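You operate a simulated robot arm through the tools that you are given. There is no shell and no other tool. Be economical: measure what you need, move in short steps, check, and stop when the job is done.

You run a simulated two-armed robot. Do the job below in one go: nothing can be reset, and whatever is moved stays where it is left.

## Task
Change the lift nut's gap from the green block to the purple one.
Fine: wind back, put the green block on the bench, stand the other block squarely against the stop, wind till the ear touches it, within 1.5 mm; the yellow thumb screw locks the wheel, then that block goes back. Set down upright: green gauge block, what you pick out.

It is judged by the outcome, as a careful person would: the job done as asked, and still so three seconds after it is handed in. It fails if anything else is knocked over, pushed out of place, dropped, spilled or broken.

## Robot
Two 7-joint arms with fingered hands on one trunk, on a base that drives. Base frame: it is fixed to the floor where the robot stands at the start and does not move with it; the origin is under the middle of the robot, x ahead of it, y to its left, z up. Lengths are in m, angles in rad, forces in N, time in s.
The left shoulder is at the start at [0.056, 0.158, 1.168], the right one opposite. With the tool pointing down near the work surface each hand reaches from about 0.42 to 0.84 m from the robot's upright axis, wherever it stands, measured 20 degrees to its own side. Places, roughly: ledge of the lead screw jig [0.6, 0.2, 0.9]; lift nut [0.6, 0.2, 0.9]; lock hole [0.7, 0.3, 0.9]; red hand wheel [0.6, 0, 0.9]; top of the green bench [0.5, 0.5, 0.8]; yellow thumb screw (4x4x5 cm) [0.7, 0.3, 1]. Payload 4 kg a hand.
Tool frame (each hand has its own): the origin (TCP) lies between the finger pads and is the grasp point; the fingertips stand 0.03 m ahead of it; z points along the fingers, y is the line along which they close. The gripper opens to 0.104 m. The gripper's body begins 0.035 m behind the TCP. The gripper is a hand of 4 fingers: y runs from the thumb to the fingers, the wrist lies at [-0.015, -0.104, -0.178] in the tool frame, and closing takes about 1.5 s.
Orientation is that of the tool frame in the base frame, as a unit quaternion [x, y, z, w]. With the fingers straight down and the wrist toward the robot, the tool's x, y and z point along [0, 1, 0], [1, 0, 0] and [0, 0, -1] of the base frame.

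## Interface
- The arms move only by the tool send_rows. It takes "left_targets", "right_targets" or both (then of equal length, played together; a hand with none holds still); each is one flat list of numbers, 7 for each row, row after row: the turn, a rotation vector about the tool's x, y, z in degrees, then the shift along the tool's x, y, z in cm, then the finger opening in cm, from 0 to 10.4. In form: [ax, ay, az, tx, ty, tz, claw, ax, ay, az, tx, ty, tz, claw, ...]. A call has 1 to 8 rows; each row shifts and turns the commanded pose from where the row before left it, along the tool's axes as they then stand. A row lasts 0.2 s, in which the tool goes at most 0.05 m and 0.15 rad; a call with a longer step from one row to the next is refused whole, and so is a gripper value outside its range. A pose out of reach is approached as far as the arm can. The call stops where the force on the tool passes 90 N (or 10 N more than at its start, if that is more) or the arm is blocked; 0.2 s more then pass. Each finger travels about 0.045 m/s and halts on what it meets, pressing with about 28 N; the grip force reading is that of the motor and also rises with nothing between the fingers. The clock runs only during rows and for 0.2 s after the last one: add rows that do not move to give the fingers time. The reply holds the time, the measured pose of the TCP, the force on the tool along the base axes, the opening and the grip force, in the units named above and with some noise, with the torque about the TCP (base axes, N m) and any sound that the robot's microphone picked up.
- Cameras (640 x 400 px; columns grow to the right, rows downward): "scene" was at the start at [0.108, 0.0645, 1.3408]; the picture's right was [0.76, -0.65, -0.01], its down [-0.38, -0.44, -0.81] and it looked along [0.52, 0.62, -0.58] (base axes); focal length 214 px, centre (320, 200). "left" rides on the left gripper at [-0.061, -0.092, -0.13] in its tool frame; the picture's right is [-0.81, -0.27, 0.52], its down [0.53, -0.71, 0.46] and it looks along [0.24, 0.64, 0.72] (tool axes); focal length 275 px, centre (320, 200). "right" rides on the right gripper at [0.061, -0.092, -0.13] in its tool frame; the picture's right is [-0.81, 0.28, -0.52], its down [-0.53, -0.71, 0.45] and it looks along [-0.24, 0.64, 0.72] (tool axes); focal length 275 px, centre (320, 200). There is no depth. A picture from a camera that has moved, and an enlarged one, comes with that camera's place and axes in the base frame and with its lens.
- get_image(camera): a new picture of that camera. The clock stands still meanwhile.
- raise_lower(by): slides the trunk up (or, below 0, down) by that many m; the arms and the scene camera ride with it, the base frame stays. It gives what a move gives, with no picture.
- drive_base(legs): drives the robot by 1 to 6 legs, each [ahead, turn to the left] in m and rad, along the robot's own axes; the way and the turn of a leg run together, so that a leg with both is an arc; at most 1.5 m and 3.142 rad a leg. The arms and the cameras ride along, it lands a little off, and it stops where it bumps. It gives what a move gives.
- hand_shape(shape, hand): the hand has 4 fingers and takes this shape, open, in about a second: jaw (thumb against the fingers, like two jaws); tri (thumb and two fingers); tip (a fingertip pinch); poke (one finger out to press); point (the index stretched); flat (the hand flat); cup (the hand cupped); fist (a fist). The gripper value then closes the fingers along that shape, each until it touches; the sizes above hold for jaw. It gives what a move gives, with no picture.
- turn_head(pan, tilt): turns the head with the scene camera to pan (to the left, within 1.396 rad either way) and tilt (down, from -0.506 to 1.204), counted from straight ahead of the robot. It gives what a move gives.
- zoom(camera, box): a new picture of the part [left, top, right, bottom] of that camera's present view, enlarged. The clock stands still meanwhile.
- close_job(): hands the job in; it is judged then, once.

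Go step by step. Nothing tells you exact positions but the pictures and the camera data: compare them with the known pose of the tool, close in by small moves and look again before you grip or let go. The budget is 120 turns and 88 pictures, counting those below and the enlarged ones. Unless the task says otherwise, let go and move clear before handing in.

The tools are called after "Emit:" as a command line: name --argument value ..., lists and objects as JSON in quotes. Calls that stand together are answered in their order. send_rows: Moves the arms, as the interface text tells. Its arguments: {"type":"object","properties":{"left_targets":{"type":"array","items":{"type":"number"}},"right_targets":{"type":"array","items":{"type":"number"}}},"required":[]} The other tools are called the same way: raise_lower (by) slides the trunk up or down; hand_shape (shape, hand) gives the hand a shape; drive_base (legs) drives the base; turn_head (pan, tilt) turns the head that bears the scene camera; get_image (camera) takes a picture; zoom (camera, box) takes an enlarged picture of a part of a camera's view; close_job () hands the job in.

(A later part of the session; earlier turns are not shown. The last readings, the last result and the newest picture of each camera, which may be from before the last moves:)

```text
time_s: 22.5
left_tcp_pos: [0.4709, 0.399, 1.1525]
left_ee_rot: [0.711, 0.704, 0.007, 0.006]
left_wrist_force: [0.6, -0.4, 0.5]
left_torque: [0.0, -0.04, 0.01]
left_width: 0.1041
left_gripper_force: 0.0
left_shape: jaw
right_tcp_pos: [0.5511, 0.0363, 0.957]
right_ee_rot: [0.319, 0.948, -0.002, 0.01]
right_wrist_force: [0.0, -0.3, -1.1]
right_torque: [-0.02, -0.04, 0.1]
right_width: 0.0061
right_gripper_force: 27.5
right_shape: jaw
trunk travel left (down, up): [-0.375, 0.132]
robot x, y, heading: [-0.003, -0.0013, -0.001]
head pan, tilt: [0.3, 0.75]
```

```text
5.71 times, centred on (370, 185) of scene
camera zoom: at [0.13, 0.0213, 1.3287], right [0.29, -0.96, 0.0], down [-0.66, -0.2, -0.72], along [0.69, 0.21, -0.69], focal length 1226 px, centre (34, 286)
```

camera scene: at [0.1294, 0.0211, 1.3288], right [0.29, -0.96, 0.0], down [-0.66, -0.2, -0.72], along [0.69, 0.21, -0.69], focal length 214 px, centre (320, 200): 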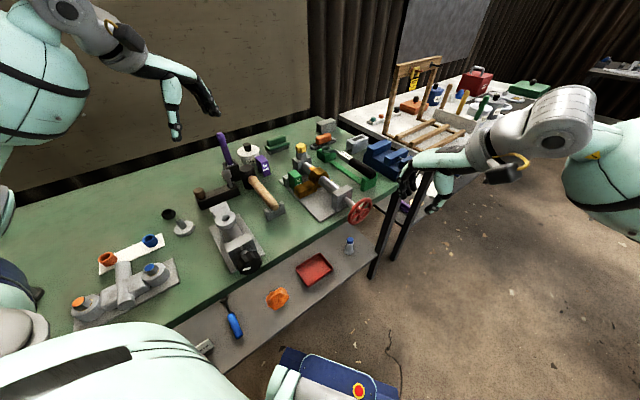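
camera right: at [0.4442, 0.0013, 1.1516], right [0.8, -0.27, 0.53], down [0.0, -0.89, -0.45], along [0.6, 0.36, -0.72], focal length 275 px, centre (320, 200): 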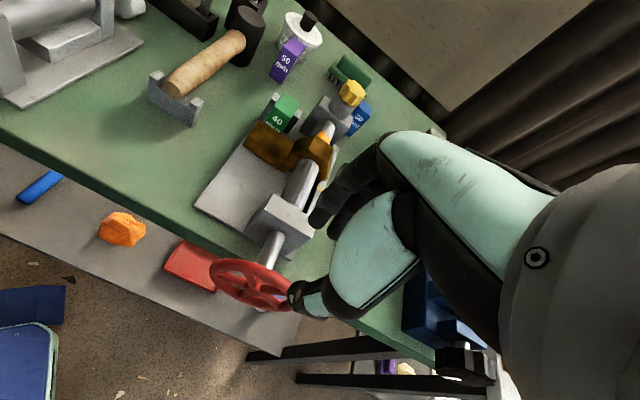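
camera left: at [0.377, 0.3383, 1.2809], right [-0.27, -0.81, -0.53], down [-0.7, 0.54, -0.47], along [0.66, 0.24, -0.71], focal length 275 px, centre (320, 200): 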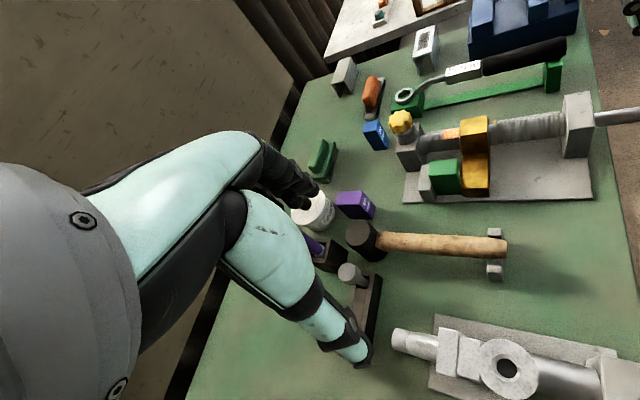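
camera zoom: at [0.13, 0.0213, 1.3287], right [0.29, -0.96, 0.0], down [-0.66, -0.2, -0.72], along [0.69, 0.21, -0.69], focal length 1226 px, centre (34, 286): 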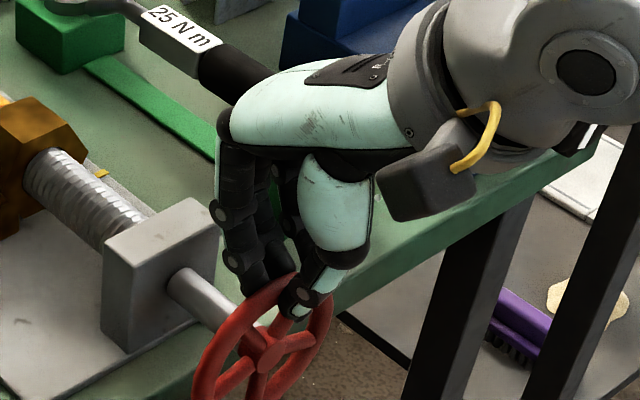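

Gripped the rim firmly. Try a ~34° clockwise turn (as seen from outside), hand following the arc.

Emit:
send_rows --right_targets '[0, 8.5, 0, -0.81, 0, 0.06, 0, 0, 8.5, 0, -0.81, 0, 0.06, 0, 0, 8.5, 0, -0.81, 0, 0.06, 0, 0, 8.5, 0, -0.81, 0, 0.06, 0, 0, 0, 0, 0, 0, 0, 0]'

Emit:
zoom --camera "scene" --box '[290, 140, 410, 230]'

Emit:
zoom --camera "left" --box '[380, 90, 600, 210]'

```text
time_s: 23.7
left_tcp_pos: [0.4691, 0.3989, 1.1533]
left_ee_rot: [0.711, 0.703, 0.008, 0.006]
left_wrist_force: [-0.6, -0.7, 0.8]
left_torque: [0.01, 0.03, 0.01]
left_width: 0.1043
left_gripper_force: 0.0
left_shape: jaw
right_tcp_pos: [0.5623, 0.0294, 0.9547]
right_ee_rot: [0.315, 0.939, 0.045, -0.131]
right_wrist_force: [-16.6, 4.5, -6.6]
right_torque: [0.03, 0.13, 0.15]
right_width: 0.0061
right_gripper_force: 28.2
right_shape: jaw
right hand out of reach, approached as far as the arm can: row 3, 4
trunk travel left (down, up): [-0.375, 0.132]
robot x, y, heading: [0.0002, -0.001, -0.004]
head pan, tilt: [0.3, 0.75]
```

```text
4.44 times, centred on (350, 185) of scene
camera zoom: at [0.1274, 0.0222, 1.3289], right [0.29, -0.96, 0.0], down [-0.66, -0.2, -0.72], along [0.69, 0.21, -0.69], focal length 953 px, centre (187, 267)
```

zoom: 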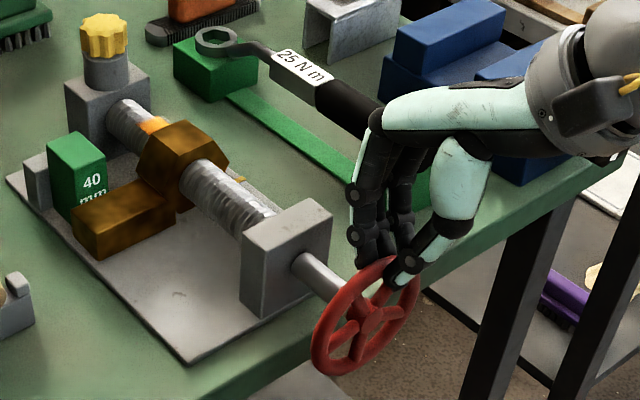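

```text
2.91 times, centred on (490, 150) of left
camera zoom: at [0.3752, 0.339, 1.2812], right [-0.27, -0.81, -0.53], down [-0.7, 0.54, -0.47], along [0.66, 0.24, -0.71], focal length 801 px, centre (-174, 346)
```

zoom: 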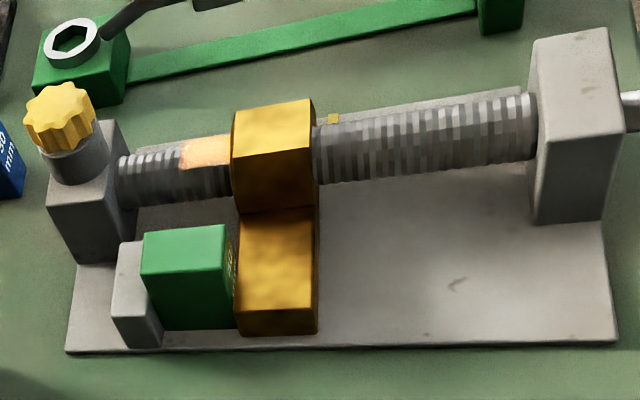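

The wrist can't roll that way, but the pinch works with low force. I'll open, restore the vertical hand, and instead drag with pure translation along the arc.

Emit:
send_rows --right_targets '[0, 0, 0, 0, 0, 0, 3, 0, 0, 0, 0, 0, 0, 3, 0, -8.5, 0, 0.81, 0, 0.06, 3, 0, -8.5, 0, 0.81, 0, 0.06, 3, 0, -8.5, 0, 0.81, 0, 0.06, 3, 0, -8.5, 0, 0.81, 0, 0.06, 3, 0, 0, 0, 0, 0, 0, 3]'

Emit:
zoom --camera "scene" --box '[290, 140, 410, 230]'

```text
time_s: 25.3
left_tcp_pos: [0.4724, 0.3969, 1.1531]
left_ee_rot: [0.71, 0.704, 0.008, 0.005]
left_wrist_force: [-0.2, -0.3, 0.5]
left_torque: [0.0, -0.01, -0.04]
left_width: 0.1038
left_gripper_force: 0.1
left_shape: jaw
right_tcp_pos: [0.5385, 0.0476, 0.9561]
right_ee_rot: [0.314, 0.936, -0.049, 0.15]
right_wrist_force: [0.0, -0.9, 0.2]
right_torque: [-0.03, -0.03, -0.01]
right_width: 0.0295
right_gripper_force: 0.0
right_shape: jaw
trunk travel left (down, up): [-0.375, 0.132]
robot x, y, heading: [-0.0057, 0.0033, -0.008]
head pan, tilt: [0.3, 0.75]
```

```text
4.44 times, centred on (350, 185) of scene
camera zoom: at [0.1303, 0.0208, 1.3287], right [0.29, -0.96, 0.0], down [-0.66, -0.2, -0.72], along [0.69, 0.21, -0.69], focal length 953 px, centre (187, 267)
```

zoom: 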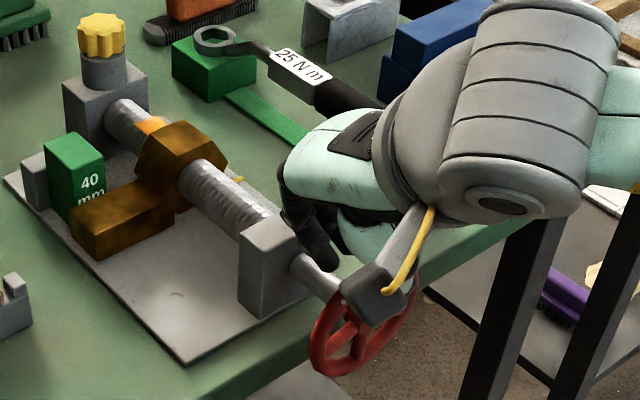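

Direction test: swing to the left side, grip, and drag clockwise through ~80°.

Emit:
send_rows --right_targets '[0, 0, 0, 1.107, 0, 0.005, 3, 0, 0, 0, 1.325, 0, 0.67, 3, 0, 0, 0, 0, 0, 0, 0, 0, 0, 0, 0, 0, 0, 0, 0, 0, 0, -1.285, 0, -0.515, 0, 0, 0, 0, -1.394, 0, -0.047, 0, 0, 0, 0, -1.311, 0, 0.431, 0, 0, 0, 0, -1.095, 0, 0.865, 0]'

Emit:
zoom --camera "scene" --box '[290, 140, 410, 230]'

Emit:
zoom --camera "left" --box '[380, 90, 600, 210]'

```text
time_s: 27.1
left_tcp_pos: [0.4653, 0.4006, 1.1549]
left_ee_rot: [0.71, 0.704, 0.01, 0.008]
left_wrist_force: [-0.4, -1.1, 0.2]
left_torque: [0.02, -0.02, -0.03]
left_width: 0.1041
left_gripper_force: 0.1
left_shape: jaw
right_tcp_pos: [0.5541, 0.0355, 0.9569]
right_ee_rot: [0.31, 0.937, -0.044, 0.153]
right_wrist_force: [-29.6, 19.1, 9.0]
right_torque: [0.35, 0.67, 0.42]
right_width: 0.0068
right_gripper_force: 27.5
right_shape: jaw
trunk travel left (down, up): [-0.375, 0.132]
robot x, y, heading: [-0.0001, 0.0019, -0.003]
head pan, tilt: [0.3, 0.75]
```

```text
4.44 times, centred on (350, 185) of scene
camera zoom: at [0.1232, 0.024, 1.3296], right [0.29, -0.96, 0.0], down [-0.66, -0.2, -0.73], along [0.69, 0.21, -0.69], focal length 953 px, centre (187, 267)
```

zoom: 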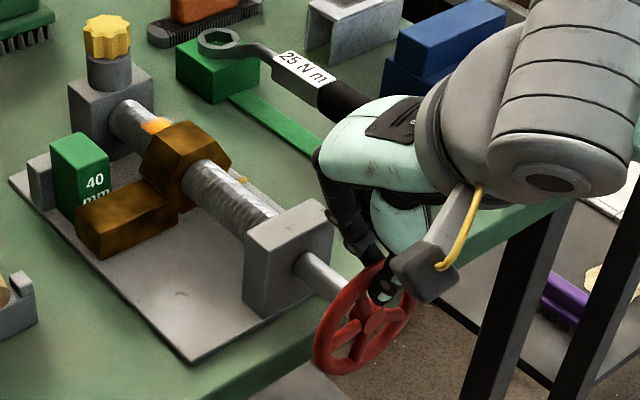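

```text
2.91 times, centred on (490, 150) of left
camera zoom: at [0.3715, 0.3409, 1.2821], right [-0.27, -0.81, -0.53], down [-0.7, 0.54, -0.47], along [0.66, 0.24, -0.71], focal length 801 px, centre (-174, 346)
```

zoom: 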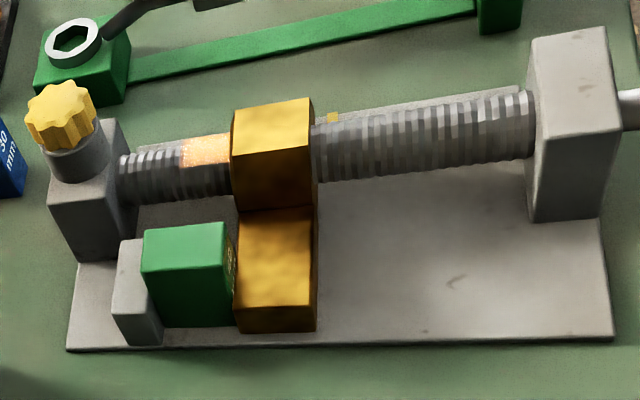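

Resistance of 35 N and no nut motion clockwise. I'll try dragging back counter-clockwise while gripped.

Emit:
send_rows --right_targets '[0, 0, 0, 1.095, 0, -0.865, 0, 0, 0, 0, 1.311, 0, -0.431, 0, 0, 0, 0, 1.394, 0, 0.047, 0, 0, 0, 0, 1.285, 0, 0.515, 0, 0, 0, 0, 0, 0, 0, 0]'

Emit:
zoom --camera "scene" --box '[290, 140, 410, 230]'

Emit:
zoom --camera "left" --box '[380, 90, 600, 210]'

```text
time_s: 28.3
left_tcp_pos: [0.4705, 0.3989, 1.1534]
left_ee_rot: [0.711, 0.703, 0.009, 0.006]
left_wrist_force: [-0.2, -0.4, 0.3]
left_torque: [-0.02, 0.0, 0.0]
left_width: 0.104
left_gripper_force: 0.0
left_shape: jaw
right_tcp_pos: [0.523, 0.06, 0.9439]
right_ee_rot: [0.316, 0.936, -0.046, 0.152]
right_wrist_force: [14.3, -0.7, 22.5]
right_torque: [-0.71, -1.09, 0.31]
right_width: 0.0052
right_gripper_force: 28.8
right_shape: jaw
trunk travel left (down, up): [-0.375, 0.132]
robot x, y, heading: [0.0015, 0.003, 0.001]
head pan, tilt: [0.3, 0.75]
```

```text
4.44 times, centred on (350, 185) of scene
camera zoom: at [0.1295, 0.0206, 1.3289], right [0.29, -0.96, 0.0], down [-0.66, -0.2, -0.72], along [0.69, 0.21, -0.69], focal length 953 px, centre (187, 267)
```

zoom: 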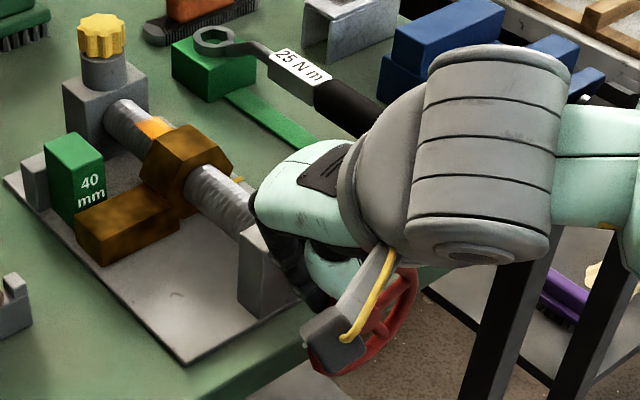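

```text
2.91 times, centred on (490, 150) of left
camera zoom: at [0.3768, 0.3374, 1.2813], right [-0.27, -0.81, -0.53], down [-0.7, 0.54, -0.47], along [0.66, 0.24, -0.71], focal length 801 px, centre (-174, 346)
```

zoom: 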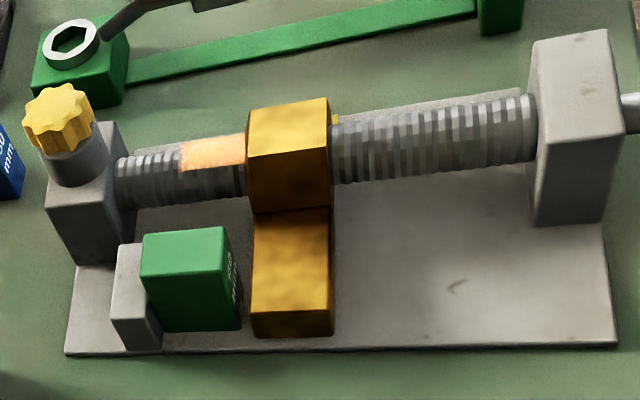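

Counter-clockwise winds back: the nut moved ~7 mm already. Regrip at the right and drag counter-clockwise some more.

Emit:
send_rows --right_targets '[0, 0, 0, 0, 0, 0, 3, 0, 0, 0, -1.285, 0, -0.515, 3, 0, 0, 0, -1.394, 0, -0.047, 3, 0, 0, 0, -1.311, 0, 0.431, 3, 0, 0, 0, 0, 0, 0, 0, 0, 0, 0, 0, 0, 0, 0, 0, 0, 0, 0, 0, 0, 0]'

Emit:
send_rows --right_targets '[0, 0, 0, 1.311, 0, -0.431, 0, 0, 0, 0, 1.394, 0, 0.047, 0, 0, 0, 0, 1.285, 0, 0.515, 0, 0, 0, 0, 0, 0, 0, 0]'

Emit:
zoom --camera "left" --box '[380, 90, 600, 210]'

```text
time_s: 29.9
left_tcp_pos: [0.4714, 0.3978, 1.1525]
left_ee_rot: [0.711, 0.703, 0.008, 0.007]
left_wrist_force: [-0.6, -1.2, 0.3]
left_torque: [0.0, -0.04, 0.0]
left_width: 0.1041
left_gripper_force: 0.1
left_shape: jaw
right_tcp_pos: [0.55, 0.0379, 0.9558]
right_ee_rot: [0.315, 0.936, -0.049, 0.149]
right_wrist_force: [-3.1, -5.2, -1.5]
right_torque: [-0.04, 0.07, -0.01]
right_width: 0.0059
right_gripper_force: 27.7
right_shape: jaw
trunk travel left (down, up): [-0.375, 0.132]
robot x, y, heading: [0.003, -0.003, -0.002]
head pan, tilt: [0.3, 0.75]
```

```text
time_s: 30.9
left_tcp_pos: [0.4684, 0.398, 1.1537]
left_ee_rot: [0.711, 0.703, 0.009, 0.006]
left_wrist_force: [-0.6, -0.7, 0.5]
left_torque: [0.0, -0.01, -0.02]
left_width: 0.1041
left_gripper_force: 0.0
left_shape: jaw
right_tcp_pos: [0.52, 0.0615, 0.9454]
right_ee_rot: [0.314, 0.936, -0.045, 0.153]
right_wrist_force: [-0.4, -5.5, 32.2]
right_torque: [-0.92, -0.84, -0.01]
right_width: 0.0061
right_gripper_force: 28.3
right_shape: jaw
trunk travel left (down, up): [-0.375, 0.132]
robot x, y, heading: [0.003, 0.0004, -0.007]
head pan, tilt: [0.3, 0.75]
```

```text
2.91 times, centred on (490, 150) of left
camera zoom: at [0.374, 0.337, 1.2824], right [-0.27, -0.8, -0.53], down [-0.7, 0.54, -0.47], along [0.66, 0.24, -0.71], focal length 801 px, centre (-174, 346)
```

zoom: 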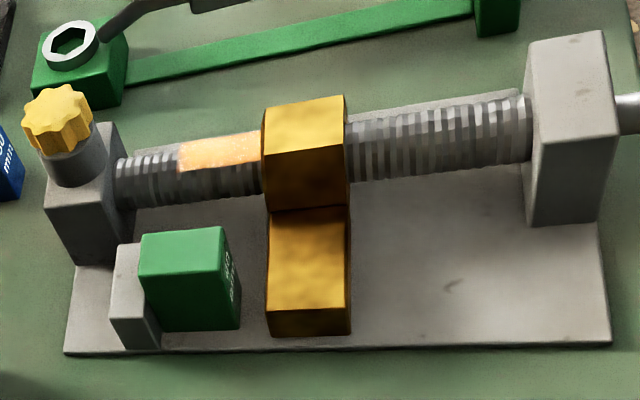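

Gap is now ~53 mm. One more stroke for comfortable clearance, then release.

Emit:
send_rows --right_targets '[0, 0, 0, 0, 0, 0, 3, 0, 0, 0, -1.285, 0, -0.515, 3, 0, 0, 0, -1.394, 0, -0.047, 3, 0, 0, 0, -1.311, 0, 0.431, 3, 0, 0, 0, 0, 0, 0, 0, 0, 0, 0, 0, 0, 0, 0, 0, 0, 0, 0, 0, 0, 0]'

Emit:
send_rows --right_targets '[0, 0, 0, 1.311, 0, -0.431, 0, 0, 0, 0, 1.394, 0, 0.047, 0, 0, 0, 0, 1.285, 0, 0.515, 0, 0, 0, 0, 0, 0, 0, 0, 0, 0, 0, 0, 0, 0, 3, 0, 0, 0, -1.285, 0, -0.515, 3, 0, 0, 0, -1.394, 0, -0.047, 3, 0, 0, 0, 0, 0, 0, 3]'

Emit:
zoom --camera "left" --box '[320, 90, 600, 240]'

Emit:
get_image --camera "scene"

```text
time_s: 32.5
left_tcp_pos: [0.4699, 0.3984, 1.153]
left_ee_rot: [0.711, 0.703, 0.009, 0.006]
left_wrist_force: [-0.7, 1.0, 0.4]
left_torque: [0.0, -0.02, -0.02]
left_width: 0.1037
left_gripper_force: 0.0
left_shape: jaw
right_tcp_pos: [0.5533, 0.0385, 0.9555]
right_ee_rot: [0.315, 0.936, -0.05, 0.15]
right_wrist_force: [-2.8, -3.3, -1.3]
right_torque: [-0.05, 0.02, -0.06]
right_width: 0.0054
right_gripper_force: 27.9
right_shape: jaw
trunk travel left (down, up): [-0.375, 0.132]
robot x, y, heading: [0.0041, 0.0008, -0.002]
head pan, tilt: [0.3, 0.75]
```

```text
time_s: 34.3
left_tcp_pos: [0.4699, 0.3974, 1.1537]
left_ee_rot: [0.711, 0.703, 0.008, 0.006]
left_wrist_force: [0.0, 0.6, 0.3]
left_torque: [0.01, 0.0, 0.02]
left_width: 0.1039
left_gripper_force: 0.0
left_shape: jaw
right_tcp_pos: [0.5374, 0.0469, 0.9543]
right_ee_rot: [0.315, 0.936, -0.049, 0.149]
right_wrist_force: [-1.0, -0.3, -0.1]
right_torque: [0.01, -0.02, 0.01]
right_width: 0.0299
right_gripper_force: 0.1
right_shape: jaw
trunk travel left (down, up): [-0.375, 0.132]
robot x, y, heading: [-0.0002, 0.003, -0.006]
head pan, tilt: [0.3, 0.75]
```

```text
2.29 times, centred on (460, 165) of left
camera zoom: at [0.3756, 0.3385, 1.2813], right [-0.27, -0.81, -0.53], down [-0.7, 0.54, -0.47], along [0.66, 0.24, -0.71], focal length 629 px, centre (0, 280)
```

zoom: 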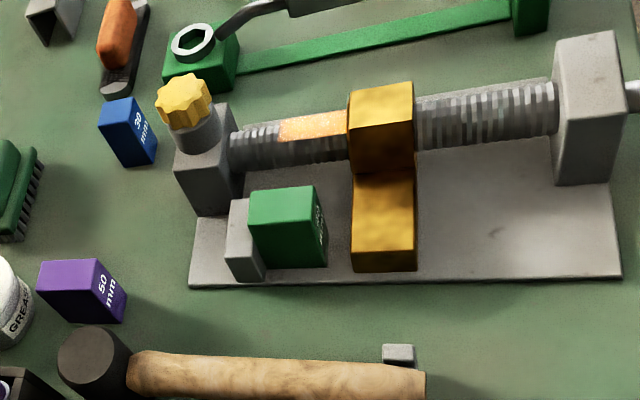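

```text
42 pictures are left
camera scene: at [0.1284, 0.0217, 1.3288], right [0.29, -0.96, 0.0], down [-0.66, -0.2, -0.72], along [0.69, 0.21, -0.69], focal length 214 px, centre (320, 200)
```

scene: 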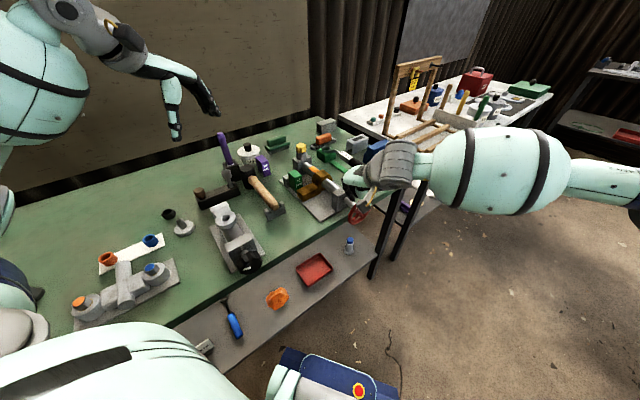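

The gap is now ~56 mm; the right hand stays open around the rim. Now bring the left hand above the green block, with its fingers closing across the axis.

Emit:
send_rows --left_targets '[0, 0, 7.3, 0, 0, 0, 10, 0, 0, 7.3, 0, 0, 0, 9, 0, 0, 7.3, 0, 0, 0, 8, 0, 0, 7.3, 0, 0, 0, 7, 0, 0, 7.3, 0, 0, 0, 7, 0, 0, 0, -0.3, 4.2, 0.8, 7, 0, 0, 0, -0.3, 4.2, 0.8, 7, 0, 0, 0, -0.3, 4.2, 0.8, 7]'

Emit:
send_rows --left_targets '[0, 0, 0, -0.3, 4.2, 0.8, 7, 0, 0, 0, -0.3, 4.2, 1, 7, 0, 0, 0, 0, 0, 3, 7, 0, 0, 0, 0, 0, 3, 7, 0, 0, 0, 0, 0, 0, 7, 0, 0, 0, 0, 0, 0, 7]'

Emit:
get_image --camera "left"

Emit:
zoom --camera "scene" --box '[230, 100, 390, 220]'

```text
time_s: 36.1
left_tcp_pos: [0.5675, 0.316, 1.1284]
left_ee_rot: [0.895, 0.445, 0.01, 0.002]
left_wrist_force: [-0.6, -0.2, 1.1]
left_torque: [0.0, 0.01, 0.01]
left_width: 0.0703
left_gripper_force: 0.0
left_shape: jaw
right_tcp_pos: [0.5409, 0.0457, 0.9543]
right_ee_rot: [0.315, 0.936, -0.048, 0.147]
right_wrist_force: [0.5, -0.7, -0.3]
right_torque: [0.04, -0.03, -0.04]
right_width: 0.0297
right_gripper_force: 0.0
right_shape: jaw
trunk travel left (down, up): [-0.375, 0.132]
robot x, y, heading: [0.0009, 0.0012, -0.004]
head pan, tilt: [0.3, 0.75]
```

```text
time_s: 37.5
left_tcp_pos: [0.629, 0.2648, 1.0515]
left_ee_rot: [0.895, 0.446, 0.01, 0.005]
left_wrist_force: [0.2, 0.2, 0.3]
left_torque: [0.0, 0.01, -0.03]
left_width: 0.0705
left_gripper_force: 0.1
left_shape: jaw
right_tcp_pos: [0.5401, 0.0467, 0.9556]
right_ee_rot: [0.316, 0.936, -0.048, 0.149]
right_wrist_force: [-0.2, 0.2, 0.9]
right_torque: [0.0, 0.0, -0.03]
right_width: 0.0296
right_gripper_force: 0.0
right_shape: jaw
trunk travel left (down, up): [-0.375, 0.132]
robot x, y, heading: [-0.0046, -0.0035, -0.0]
head pan, tilt: [0.3, 0.75]
```

```text
41 pictures are left
camera left: at [0.5178, 0.271, 1.1804], right [-0.7, -0.48, -0.53], down [-0.24, 0.86, -0.46], along [0.68, -0.19, -0.71], focal length 275 px, centre (320, 200)
```

left: 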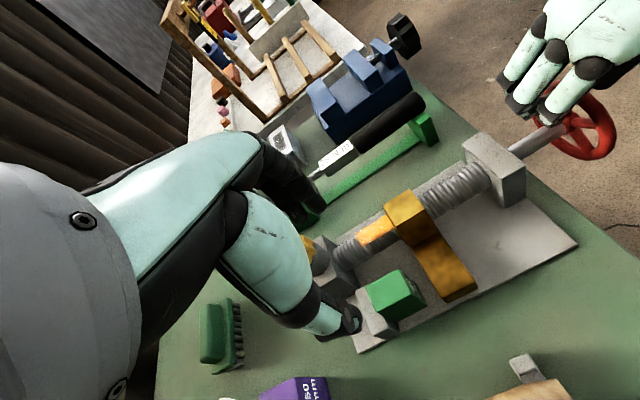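

```text
3.33 times, centred on (310, 160) of scene
camera zoom: at [0.1295, 0.0217, 1.3288], right [0.29, -0.96, 0.0], down [-0.66, -0.2, -0.72], along [0.69, 0.21, -0.69], focal length 715 px, centre (353, 333)
```

zoom: 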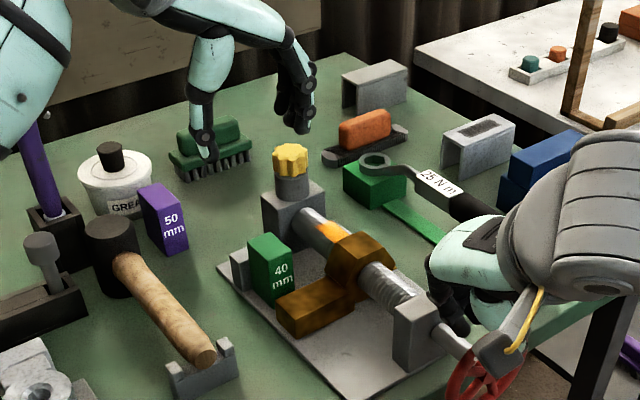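

Green block's top centre is at about (0.627, 0.258, 0.918). Centre on it and descend.

Emit:
send_rows --left_targets '[0, 0, 0, -0.7, 0.25, 2, 5.8, 0, 0, 0, 0, 0, 3.5, 5.8, 0, 0, 0, 0, 0, 3.5, 5.8, 0, 0, 0, 0, 0, 0, 5.8]'

Emit:
get_image --camera "left"

Emit:
zoom --camera "scene" --box '[260, 120, 360, 200]'

```text
time_s: 38.5
left_tcp_pos: [0.6316, 0.2537, 0.963]
left_ee_rot: [0.895, 0.446, 0.011, 0.003]
left_wrist_force: [-1.2, -0.1, -1.1]
left_torque: [-0.01, 0.01, -0.04]
left_width: 0.0585
left_gripper_force: 0.0
left_shape: jaw
right_tcp_pos: [0.5407, 0.0461, 0.9549]
right_ee_rot: [0.315, 0.936, -0.049, 0.149]
right_wrist_force: [0.2, -0.1, -0.2]
right_torque: [-0.02, 0.02, 0.02]
right_width: 0.0296
right_gripper_force: 0.0
right_shape: jaw
trunk travel left (down, up): [-0.375, 0.132]
robot x, y, heading: [-0.0047, 0.001, -0.007]
head pan, tilt: [0.3, 0.75]
```

```text
39 pictures are left
camera left: at [0.5207, 0.2606, 1.092], right [-0.7, -0.48, -0.53], down [-0.24, 0.86, -0.46], along [0.68, -0.19, -0.71], focal length 275 px, centre (320, 200)
```

left: 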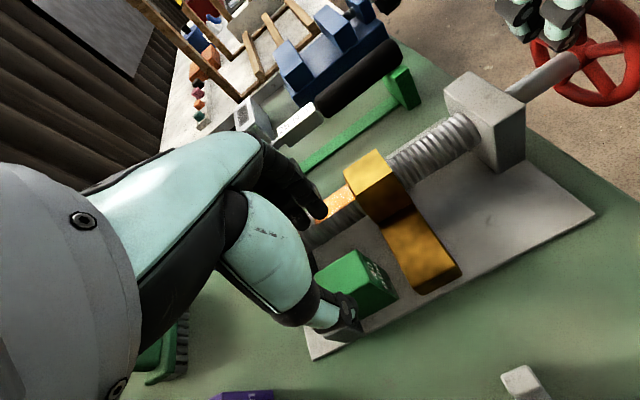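

```text
5.00 times, centred on (310, 160) of scene
camera zoom: at [0.1298, 0.0211, 1.3288], right [0.29, -0.96, 0.0], down [-0.66, -0.2, -0.72], along [0.69, 0.21, -0.69], focal length 1072 px, centre (370, 400)
```

zoom: 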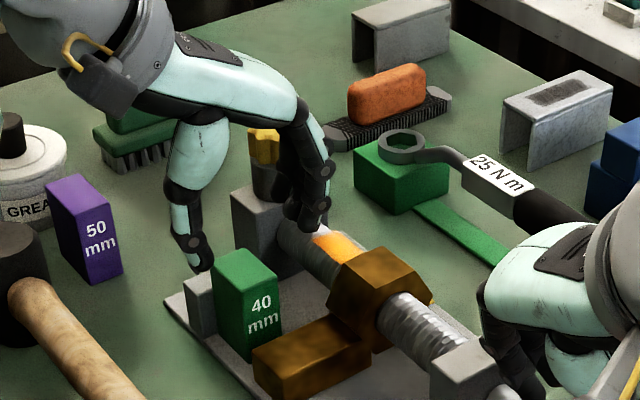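

Centred well. Descend the remaining 5.5 cm and close on the block.

Emit:
send_rows --left_targets '[0, 0, 0, 0, 0, 2.0, 5.8, 0, 0, 0, 0, 0, 2.0, 5.8, 0, 0, 0, 0, 0, 1.5, 5.8, 0, 0, 0, 0, 0, 0, 4, 0, 0, 0, 0, 0, 0, 2, 0, 0, 0, 0, 0, 0, 1, 0, 0, 0, 0, 0, 0, 0, 0, 0, 0, 0, 0, 0, 0]'

Emit:
zoom --camera "scene" --box '[260, 120, 360, 200]'

```text
time_s: 40.3
left_tcp_pos: [0.6319, 0.2544, 0.9081]
left_ee_rot: [0.895, 0.446, 0.009, 0.003]
left_wrist_force: [2.0, -2.9, -1.3]
left_torque: [-0.05, -0.01, -0.11]
left_width: 0.0231
left_gripper_force: 28.3
left_shape: jaw
right_tcp_pos: [0.5385, 0.0464, 0.954]
right_ee_rot: [0.315, 0.936, -0.048, 0.15]
right_wrist_force: [1.0, -0.2, -0.7]
right_torque: [-0.02, -0.01, 0.0]
right_width: 0.0298
right_gripper_force: 0.0
right_shape: jaw
trunk travel left (down, up): [-0.375, 0.132]
robot x, y, heading: [0.0043, -0.0022, -0.006]
head pan, tilt: [0.3, 0.75]
```

```text
5.00 times, centred on (310, 160) of scene
camera zoom: at [0.1309, 0.0212, 1.3286], right [0.29, -0.96, 0.0], down [-0.66, -0.2, -0.72], along [0.69, 0.21, -0.69], focal length 1072 px, centre (370, 400)
```

zoom: 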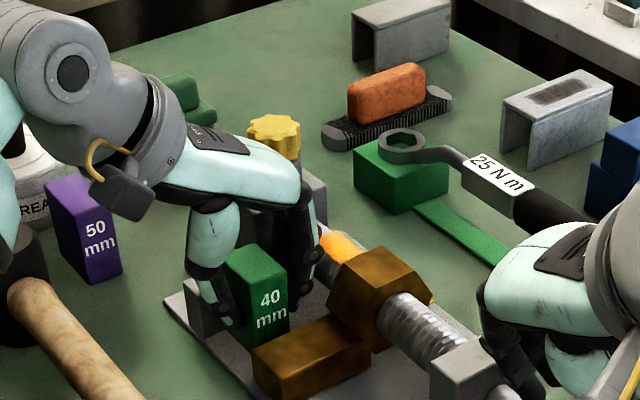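

Green gripped (23 mm wide). Lift 10 cm and carry to the clear bench spot near (0.516, 0.211).

Emit:
send_rows --left_targets '[0, 0, 0, 0, 0, -2, 0, 0, 0, 0, 0, 0, -4, 0, 0, 0, 0, 0, 0, -4, 0, 0, 0, 0, -3.45, -2.26, 0, 0, 0, 0, 0, -3.45, -2.26, 0, 0, 0, 0, 0, -3.45, -2.26, 0, 0, 0, 0, 0, 0, 0, 0, 0]'

Emit:
get_image --camera "scene"

Emit:
get_image --camera "left"

```text
time_s: 41.9
left_tcp_pos: [0.5108, 0.2115, 1.0072]
left_ee_rot: [0.895, 0.445, 0.009, 0.003]
left_wrist_force: [0.2, -0.5, -0.3]
left_torque: [0.01, 0.03, -0.01]
left_width: 0.0229
left_gripper_force: 28.4
left_shape: jaw
right_tcp_pos: [0.5396, 0.0464, 0.9546]
right_ee_rot: [0.315, 0.936, -0.049, 0.15]
right_wrist_force: [-1.2, -0.1, -0.4]
right_torque: [-0.03, -0.03, -0.01]
right_width: 0.0301
right_gripper_force: 0.0
right_shape: jaw
trunk travel left (down, up): [-0.375, 0.132]
robot x, y, heading: [-0.0021, 0.0004, -0.009]
head pan, tilt: [0.3, 0.75]
```

```text
36 pictures are left
camera scene: at [0.1306, 0.0214, 1.3287], right [0.29, -0.96, 0.0], down [-0.66, -0.2, -0.72], along [0.69, 0.21, -0.69], focal length 214 px, centre (320, 200)
```

scene: 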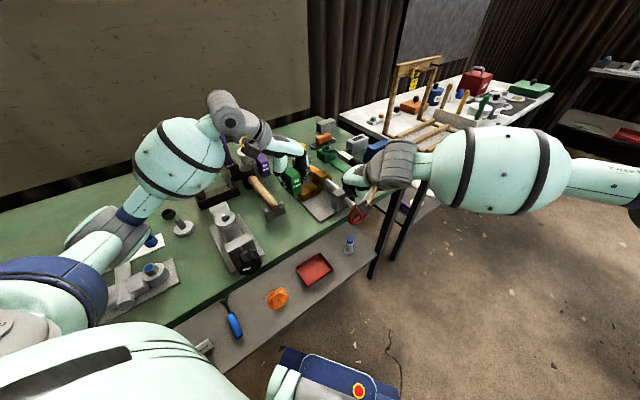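

```text
35 pictures are left
camera left: at [0.3997, 0.2186, 1.1347], right [-0.7, -0.48, -0.53], down [-0.24, 0.86, -0.46], along [0.68, -0.19, -0.71], focal length 275 px, centre (320, 200)
```

left: 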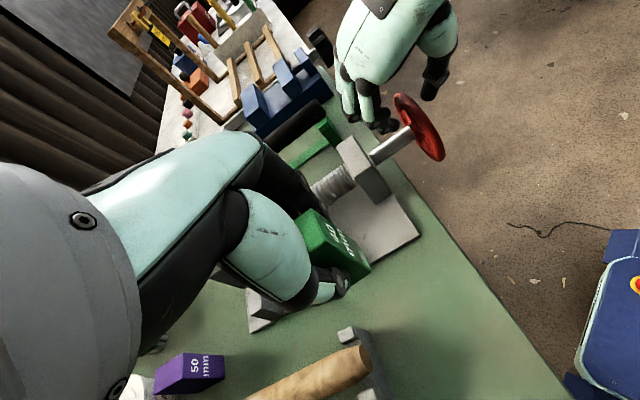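

Spot below is clear. Lower toward the bench, with fine final steps.

Emit:
send_rows --left_targets '[0, 0, 0, -0.5, 0, 3, 0, 0, 0, 0, -0.5, 0, 3, 0, 0, 0, 0, 0, 0, 2.5, 0, 0, 0, 0, 0, 0, 0.7, 0, 0, 0, 0, 0, 0, 0, 0]'

Emit:
zoom --camera "scene" --box '[240, 150, 360, 250]'

```text
time_s: 43.1
left_tcp_pos: [0.5082, 0.2055, 0.9127]
left_ee_rot: [0.895, 0.446, 0.01, 0.004]
left_wrist_force: [0.9, -0.3, -0.5]
left_torque: [-0.01, 0.01, -0.01]
left_width: 0.0231
left_gripper_force: 28.0
left_shape: jaw
right_tcp_pos: [0.5404, 0.0464, 0.9551]
right_ee_rot: [0.315, 0.936, -0.049, 0.149]
right_wrist_force: [0.5, 0.0, -0.1]
right_torque: [0.0, 0.02, 0.0]
right_width: 0.0298
right_gripper_force: 0.1
right_shape: jaw
trunk travel left (down, up): [-0.375, 0.132]
robot x, y, heading: [0.0002, -0.0007, -0.009]
head pan, tilt: [0.3, 0.75]
```

```text
4.00 times, centred on (300, 200) of scene
camera zoom: at [0.1301, 0.0213, 1.3287], right [0.29, -0.96, 0.0], down [-0.66, -0.2, -0.72], along [0.69, 0.21, -0.69], focal length 858 px, centre (400, 200)
```

zoom: 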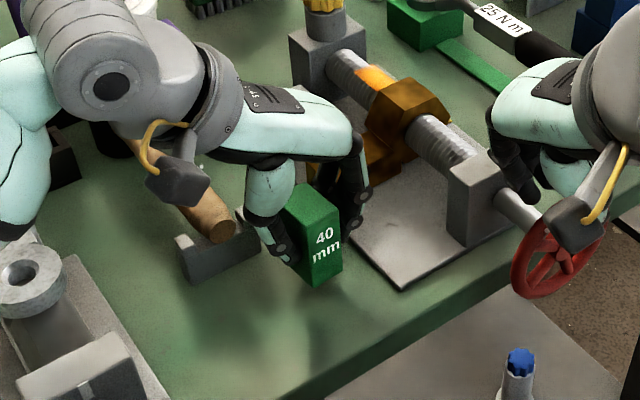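

Emit:
send_rows --left_targets '[0, 0, 0, 0, 0, 0.5, 0, 0, 0, 0, 0, 0, 0.4, 0, 0, 0, 0, 0, 0, 0.3, 0, 0, 0, 0, 0, 0, 0, 0]'

```text
time_s: 44.1
left_tcp_pos: [0.5093, 0.2052, 0.9015]
left_ee_rot: [0.895, 0.445, 0.011, 0.003]
left_wrist_force: [-0.8, -0.8, 2.9]
left_torque: [-0.02, -0.08, 0.0]
left_width: 0.0229
left_gripper_force: 27.9
left_shape: jaw
right_tcp_pos: [0.5402, 0.0456, 0.9538]
right_ee_rot: [0.316, 0.936, -0.049, 0.149]
right_wrist_force: [0.0, -0.5, 0.7]
right_torque: [0.01, 0.0, 0.0]
right_width: 0.03
right_gripper_force: 0.1
right_shape: jaw
trunk travel left (down, up): [-0.375, 0.132]
robot x, y, heading: [0.0019, -0.0019, -0.006]
head pan, tilt: [0.3, 0.75]
```

Emit:
send_rows --left_targets '[0, 0, 0, 0, 0, 0.25, 0, 0, 0, 0, 0, 0, 0, 0]'

Emit:
zoom --camera "scene" --box '[240, 150, 360, 250]'

```text
time_s: 44.7
left_tcp_pos: [0.5095, 0.2043, 0.9003]
left_ee_rot: [0.895, 0.446, 0.012, 0.005]
left_wrist_force: [0.5, 1.0, 14.4]
left_torque: [0.01, -0.04, -0.02]
left_width: 0.0234
left_gripper_force: 28.0
left_shape: jaw
right_tcp_pos: [0.5384, 0.047, 0.9551]
right_ee_rot: [0.315, 0.936, -0.048, 0.15]
right_wrist_force: [0.3, -0.2, 0.1]
right_torque: [0.01, 0.02, -0.02]
right_width: 0.0297
right_gripper_force: 0.0
right_shape: jaw
trunk travel left (down, up): [-0.375, 0.132]
robot x, y, heading: [-0.0008, -0.0006, 0.002]
head pan, tilt: [0.3, 0.75]
```

```text
4.00 times, centred on (300, 200) of scene
camera zoom: at [0.1283, 0.0209, 1.329], right [0.29, -0.96, 0.0], down [-0.66, -0.2, -0.72], along [0.69, 0.21, -0.69], focal length 858 px, centre (400, 200)
```

zoom: 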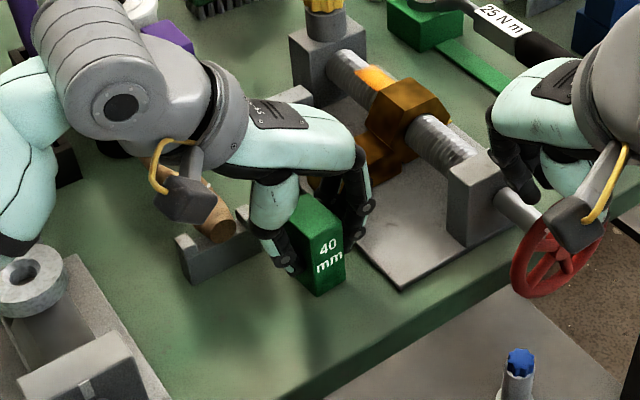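

Contact with the bench. Release and rise straight up.

Emit:
send_rows --left_targets '[0, 0, 0, 0, 0, -0.15, 2.6, 0, 0, 0, 0, 0, 0, 4.5, 0, 0, 0, 0, 0, 0, 4.8, 0, 0, 0, 0, 0, -2, 4.8, 0, 0, 0, 0, 0, -4, 4.8, 0, 0, 0, 0, 0, -4, 4.8, 0, 0, 0, 0, 0, -3, 4.8, 0, 0, 0, 0, 0, 0, 4.8]'

Emit:
get_image --camera "left"

Emit:
zoom --camera "scene" --box '[220, 120, 360, 230]'

```text
time_s: 46.5
left_tcp_pos: [0.5068, 0.2055, 1.0307]
left_ee_rot: [0.895, 0.446, 0.009, 0.004]
left_wrist_force: [-0.3, -0.7, 0.5]
left_torque: [-0.03, -0.01, -0.02]
left_width: 0.0474
left_gripper_force: 0.1
left_shape: jaw
right_tcp_pos: [0.5394, 0.0458, 0.955]
right_ee_rot: [0.316, 0.936, -0.048, 0.151]
right_wrist_force: [0.4, 0.1, -0.1]
right_torque: [0.01, 0.02, 0.01]
right_width: 0.0301
right_gripper_force: 0.0
right_shape: jaw
trunk travel left (down, up): [-0.375, 0.132]
robot x, y, heading: [-0.0018, 0.0011, -0.009]
head pan, tilt: [0.3, 0.75]
```

```text
32 pictures are left
camera left: at [0.3949, 0.2121, 1.1591], right [-0.7, -0.48, -0.53], down [-0.24, 0.86, -0.46], along [0.68, -0.19, -0.71], focal length 275 px, centre (320, 200)
```

left: 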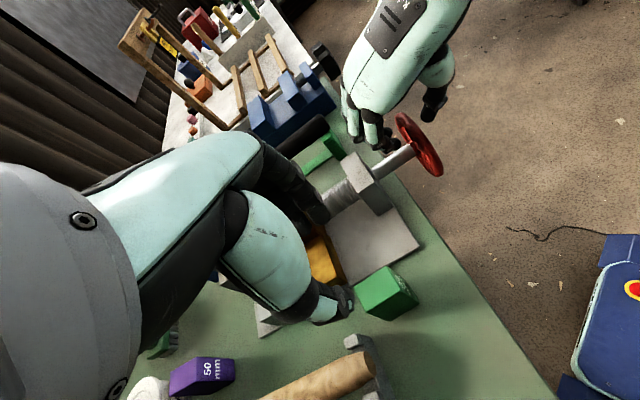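

```text
3.64 times, centred on (290, 175) of scene
camera zoom: at [0.1299, 0.0216, 1.3287], right [0.29, -0.96, 0.0], down [-0.66, -0.2, -0.72], along [0.69, 0.21, -0.69], focal length 780 px, centre (429, 291)
```

zoom: 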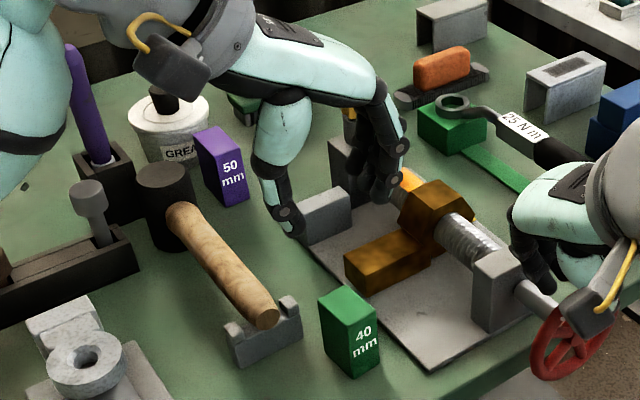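

Green stands upright on the bench. Now measure the purple block's pose.

Emit:
zoom --camera "scene" --box '[255, 140, 305, 185]'

Emit:
zoom --camera "left" --box '[130, 330, 250, 400]'

```text
8.89 times, centred on (280, 162) of scene
camera zoom: at [0.1299, 0.0216, 1.3287], right [0.29, -0.96, 0.0], down [-0.66, -0.2, -0.72], along [0.69, 0.21, -0.69], focal length 1906 px, centre (676, 533)
```

zoom: 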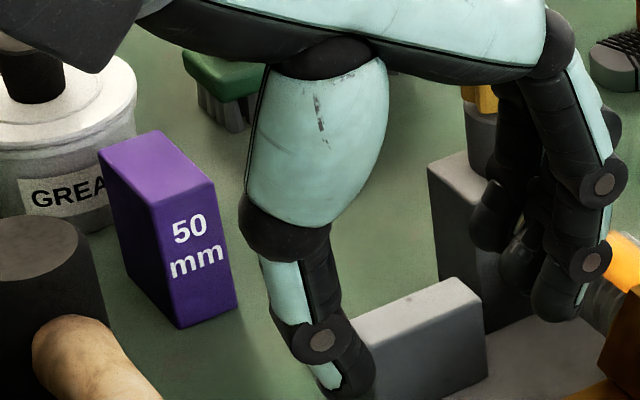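

```text
5.33 times, centred on (190, 365) of left
camera zoom: at [0.3949, 0.2121, 1.1591], right [-0.7, -0.48, -0.53], down [-0.24, 0.86, -0.46], along [0.68, -0.19, -0.71], focal length 1468 px, centre (1013, -680)
```

zoom: 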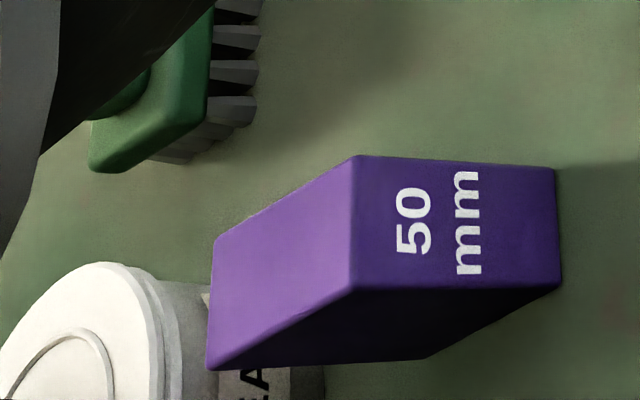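

Purple block: centre ≈ (0.687, 0.408), 25 × 50 × 58 mm, aligned with the jig axis, standing on the bench at z ≈ 0.853. Move above it.

Emit:
send_rows --left_targets '[0, 0, 0, 3.75, 0.35, -0.5, 4.8, 0, 0, 0, 3.75, 0.35, -0.5, 4.8, 0, 0, 0, 3.75, 0.35, -0.5, 4.8, 0, 0, 0, 3.75, 0.35, 0, 4.8, 0, 0, 0, 3.75, 0.35, 0, 4.8, 0, 0, 0, 3.75, 0.35, 0, 4.8, 0, 0, 0, 3.75, 0.35, 0, 4.8, 0, 0, 0, 0, 0, 0, 4.8]'

Emit:
send_rows --left_targets '[0, 0, 0, 0, 0, 3, 4.8, 0, 0, 0, 0, 0, 3, 4.8, 0, 0, 0, 0, 0, 0, 4.8, 0, 0, 0, 0, 0, 0, 4.8]'

Emit:
zoom --camera "scene" --box '[230, 110, 330, 190]'

Emit:
get_image --camera "left"

```text
time_s: 48.3
left_tcp_pos: [0.6836, 0.3981, 1.0479]
left_ee_rot: [0.896, 0.444, 0.011, 0.003]
left_wrist_force: [0.1, 0.4, -0.1]
left_torque: [-0.04, 0.01, -0.02]
left_width: 0.048
left_gripper_force: 0.0
left_shape: jaw
right_tcp_pos: [0.5398, 0.0463, 0.9543]
right_ee_rot: [0.315, 0.936, -0.048, 0.149]
right_wrist_force: [-0.5, -0.3, -0.4]
right_torque: [0.0, -0.05, 0.02]
right_width: 0.0295
right_gripper_force: 0.1
right_shape: jaw
trunk travel left (down, up): [-0.375, 0.132]
robot x, y, heading: [-0.0004, 0.0004, -0.007]
head pan, tilt: [0.3, 0.75]
```

```text
time_s: 49.3
left_tcp_pos: [0.6864, 0.3994, 0.9886]
left_ee_rot: [0.896, 0.445, 0.011, 0.003]
left_wrist_force: [0.0, -0.5, -1.1]
left_torque: [0.02, 0.0, -0.01]
left_width: 0.0476
left_gripper_force: 0.0
left_shape: jaw
right_tcp_pos: [0.5388, 0.047, 0.9543]
right_ee_rot: [0.315, 0.936, -0.048, 0.149]
right_wrist_force: [1.2, 0.0, 0.3]
right_torque: [0.03, 0.03, -0.03]
right_width: 0.0298
right_gripper_force: 0.0
right_shape: jaw
trunk travel left (down, up): [-0.375, 0.132]
robot x, y, heading: [0.0037, -0.0003, -0.006]
head pan, tilt: [0.3, 0.75]
```

```text
5.00 times, centred on (280, 150) of scene
camera zoom: at [0.1304, 0.0215, 1.3287], right [0.29, -0.96, 0.0], down [-0.66, -0.2, -0.72], along [0.69, 0.21, -0.69], focal length 1072 px, centre (520, 450)
```

zoom: 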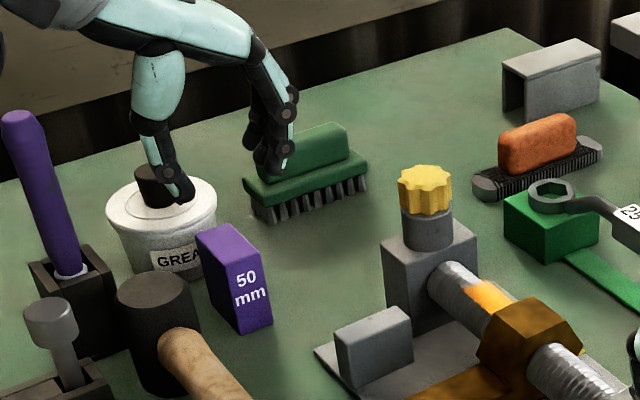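

```text
27 pictures are left
camera left: at [0.5748, 0.4058, 1.1164], right [-0.7, -0.48, -0.53], down [-0.24, 0.86, -0.46], along [0.68, -0.19, -0.71], focal length 275 px, centre (320, 200)
```

left: 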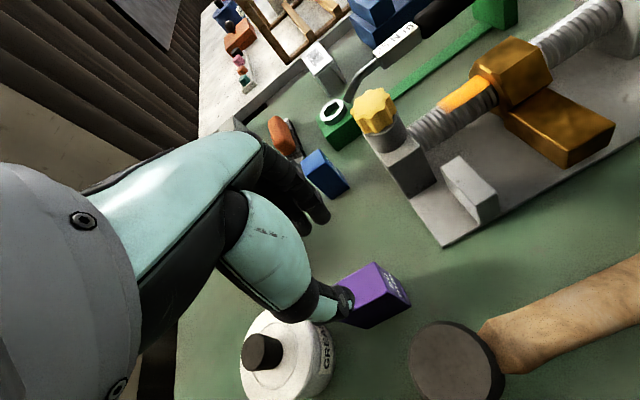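

Centred; shift 6 mm away from the grease tin and descend, then grip.

Emit:
send_rows --left_targets '[0, 0, 0, -0.6, 0, 2.5, 4.6, 0, 0, 0, 0, 0, 2.5, 4.6, 0, 0, 0, 0, 0, 2.2, 4.6, 0, 0, 0, 0, 0, 1.5, 4.6, 0, 0, 0, 0, 0, 0, 3, 0, 0, 0, 0, 0, 0, 1, 0, 0, 0, 0, 0, 0, 0, 0, 0, 0, 0, 0, 0, 0]'

Emit:
zoom --camera "scene" --box '[230, 110, 330, 190]'

```text
time_s: 51.1
left_tcp_pos: [0.6852, 0.3954, 0.9024]
left_ee_rot: [0.896, 0.445, 0.01, 0.003]
left_wrist_force: [0.3, 0.0, -0.4]
left_torque: [-0.01, -0.02, 0.01]
left_width: 0.0227
left_gripper_force: 28.0
left_shape: jaw
right_tcp_pos: [0.5405, 0.046, 0.9544]
right_ee_rot: [0.315, 0.936, -0.049, 0.15]
right_wrist_force: [-0.7, 0.2, 0.2]
right_torque: [-0.02, 0.01, 0.0]
right_width: 0.0299
right_gripper_force: 0.1
right_shape: jaw
trunk travel left (down, up): [-0.375, 0.132]
robot x, y, heading: [-0.004, -0.0046, -0.011]
head pan, tilt: [0.3, 0.75]
```

```text
5.00 times, centred on (280, 150) of scene
camera zoom: at [0.1303, 0.0214, 1.3287], right [0.29, -0.96, 0.0], down [-0.66, -0.2, -0.72], along [0.69, 0.21, -0.69], focal length 1072 px, centre (520, 450)
```

zoom: 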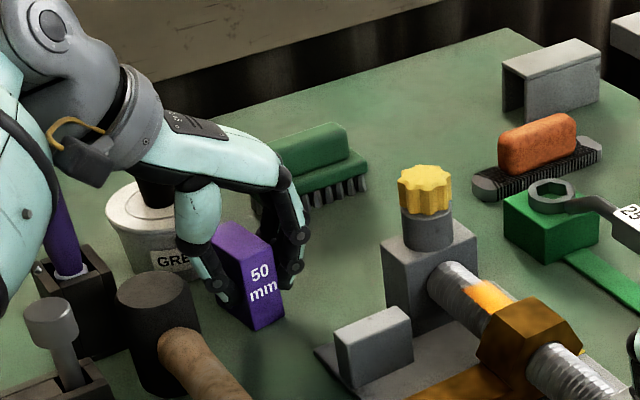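

Purple is gripped (it slid ~6 mm sideways as the fingers closed; I'll correct on return). Lift 8 cm and carry over the jig slot.

Emit:
send_rows --left_targets '[0, 0, 0, 0, 0, -3, 0, 0, 0, 0, 0, 0, -5, 0, 0, 0, 0, -4.07, 0.87, 0, 0, 0, 0, 0, -4.07, 0.87, 0, 0, 0, 0, 0, -4.07, 0.87, 0, 0, 0, 0, 0, -4.07, 0.87, 0, 0, 0, 0, 0, 0, 0, 0, 0, 0, 0, 0, 0, 0, 0, 0]'

Emit:
zoom --camera "scene" --box '[260, 120, 360, 200]'

Emit:
zoom --camera "left" --box '[260, 180, 460, 340]'

```text
time_s: 52.9
left_tcp_pos: [0.6129, 0.2437, 0.9806]
left_ee_rot: [0.895, 0.445, 0.011, 0.003]
left_wrist_force: [0.7, 0.0, -1.5]
left_torque: [-0.03, -0.01, 0.04]
left_width: 0.0226
left_gripper_force: 28.1
left_shape: jaw
right_tcp_pos: [0.5392, 0.0462, 0.9538]
right_ee_rot: [0.315, 0.936, -0.048, 0.15]
right_wrist_force: [-0.2, 0.5, 0.3]
right_torque: [-0.02, -0.02, -0.01]
right_width: 0.0297
right_gripper_force: 0.0
right_shape: jaw
trunk travel left (down, up): [-0.375, 0.132]
robot x, y, heading: [-0.0009, -0.0026, 0.001]
head pan, tilt: [0.3, 0.75]
```

```text
5.00 times, centred on (310, 160) of scene
camera zoom: at [0.1302, 0.0213, 1.3287], right [0.29, -0.96, 0.0], down [-0.66, -0.2, -0.72], along [0.69, 0.21, -0.69], focal length 1072 px, centre (370, 400)
```

zoom: 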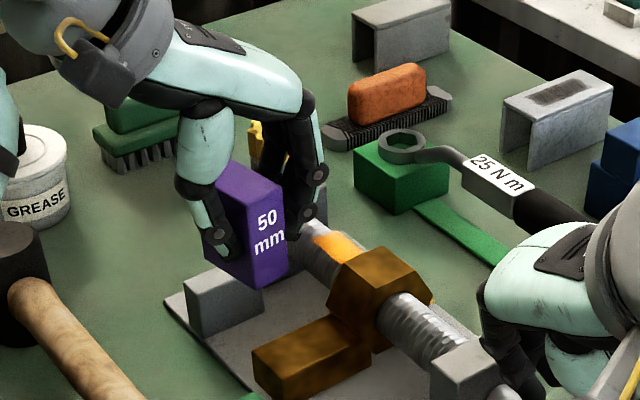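

```text
2.50 times, centred on (360, 260) of left
camera zoom: at [0.5014, 0.2496, 1.1087], right [-0.7, -0.48, -0.53], down [-0.24, 0.86, -0.46], along [0.68, -0.19, -0.71], focal length 688 px, centre (220, 50)
```

zoom: 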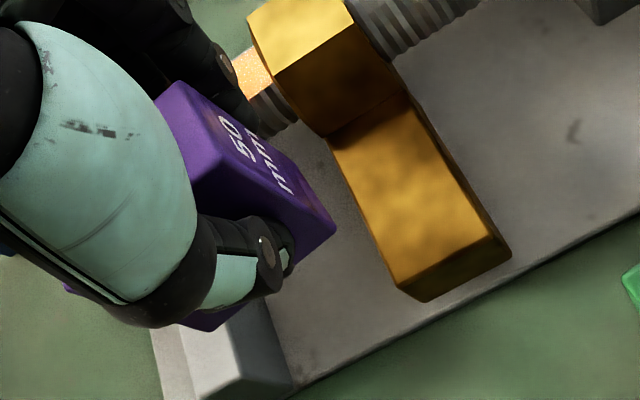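

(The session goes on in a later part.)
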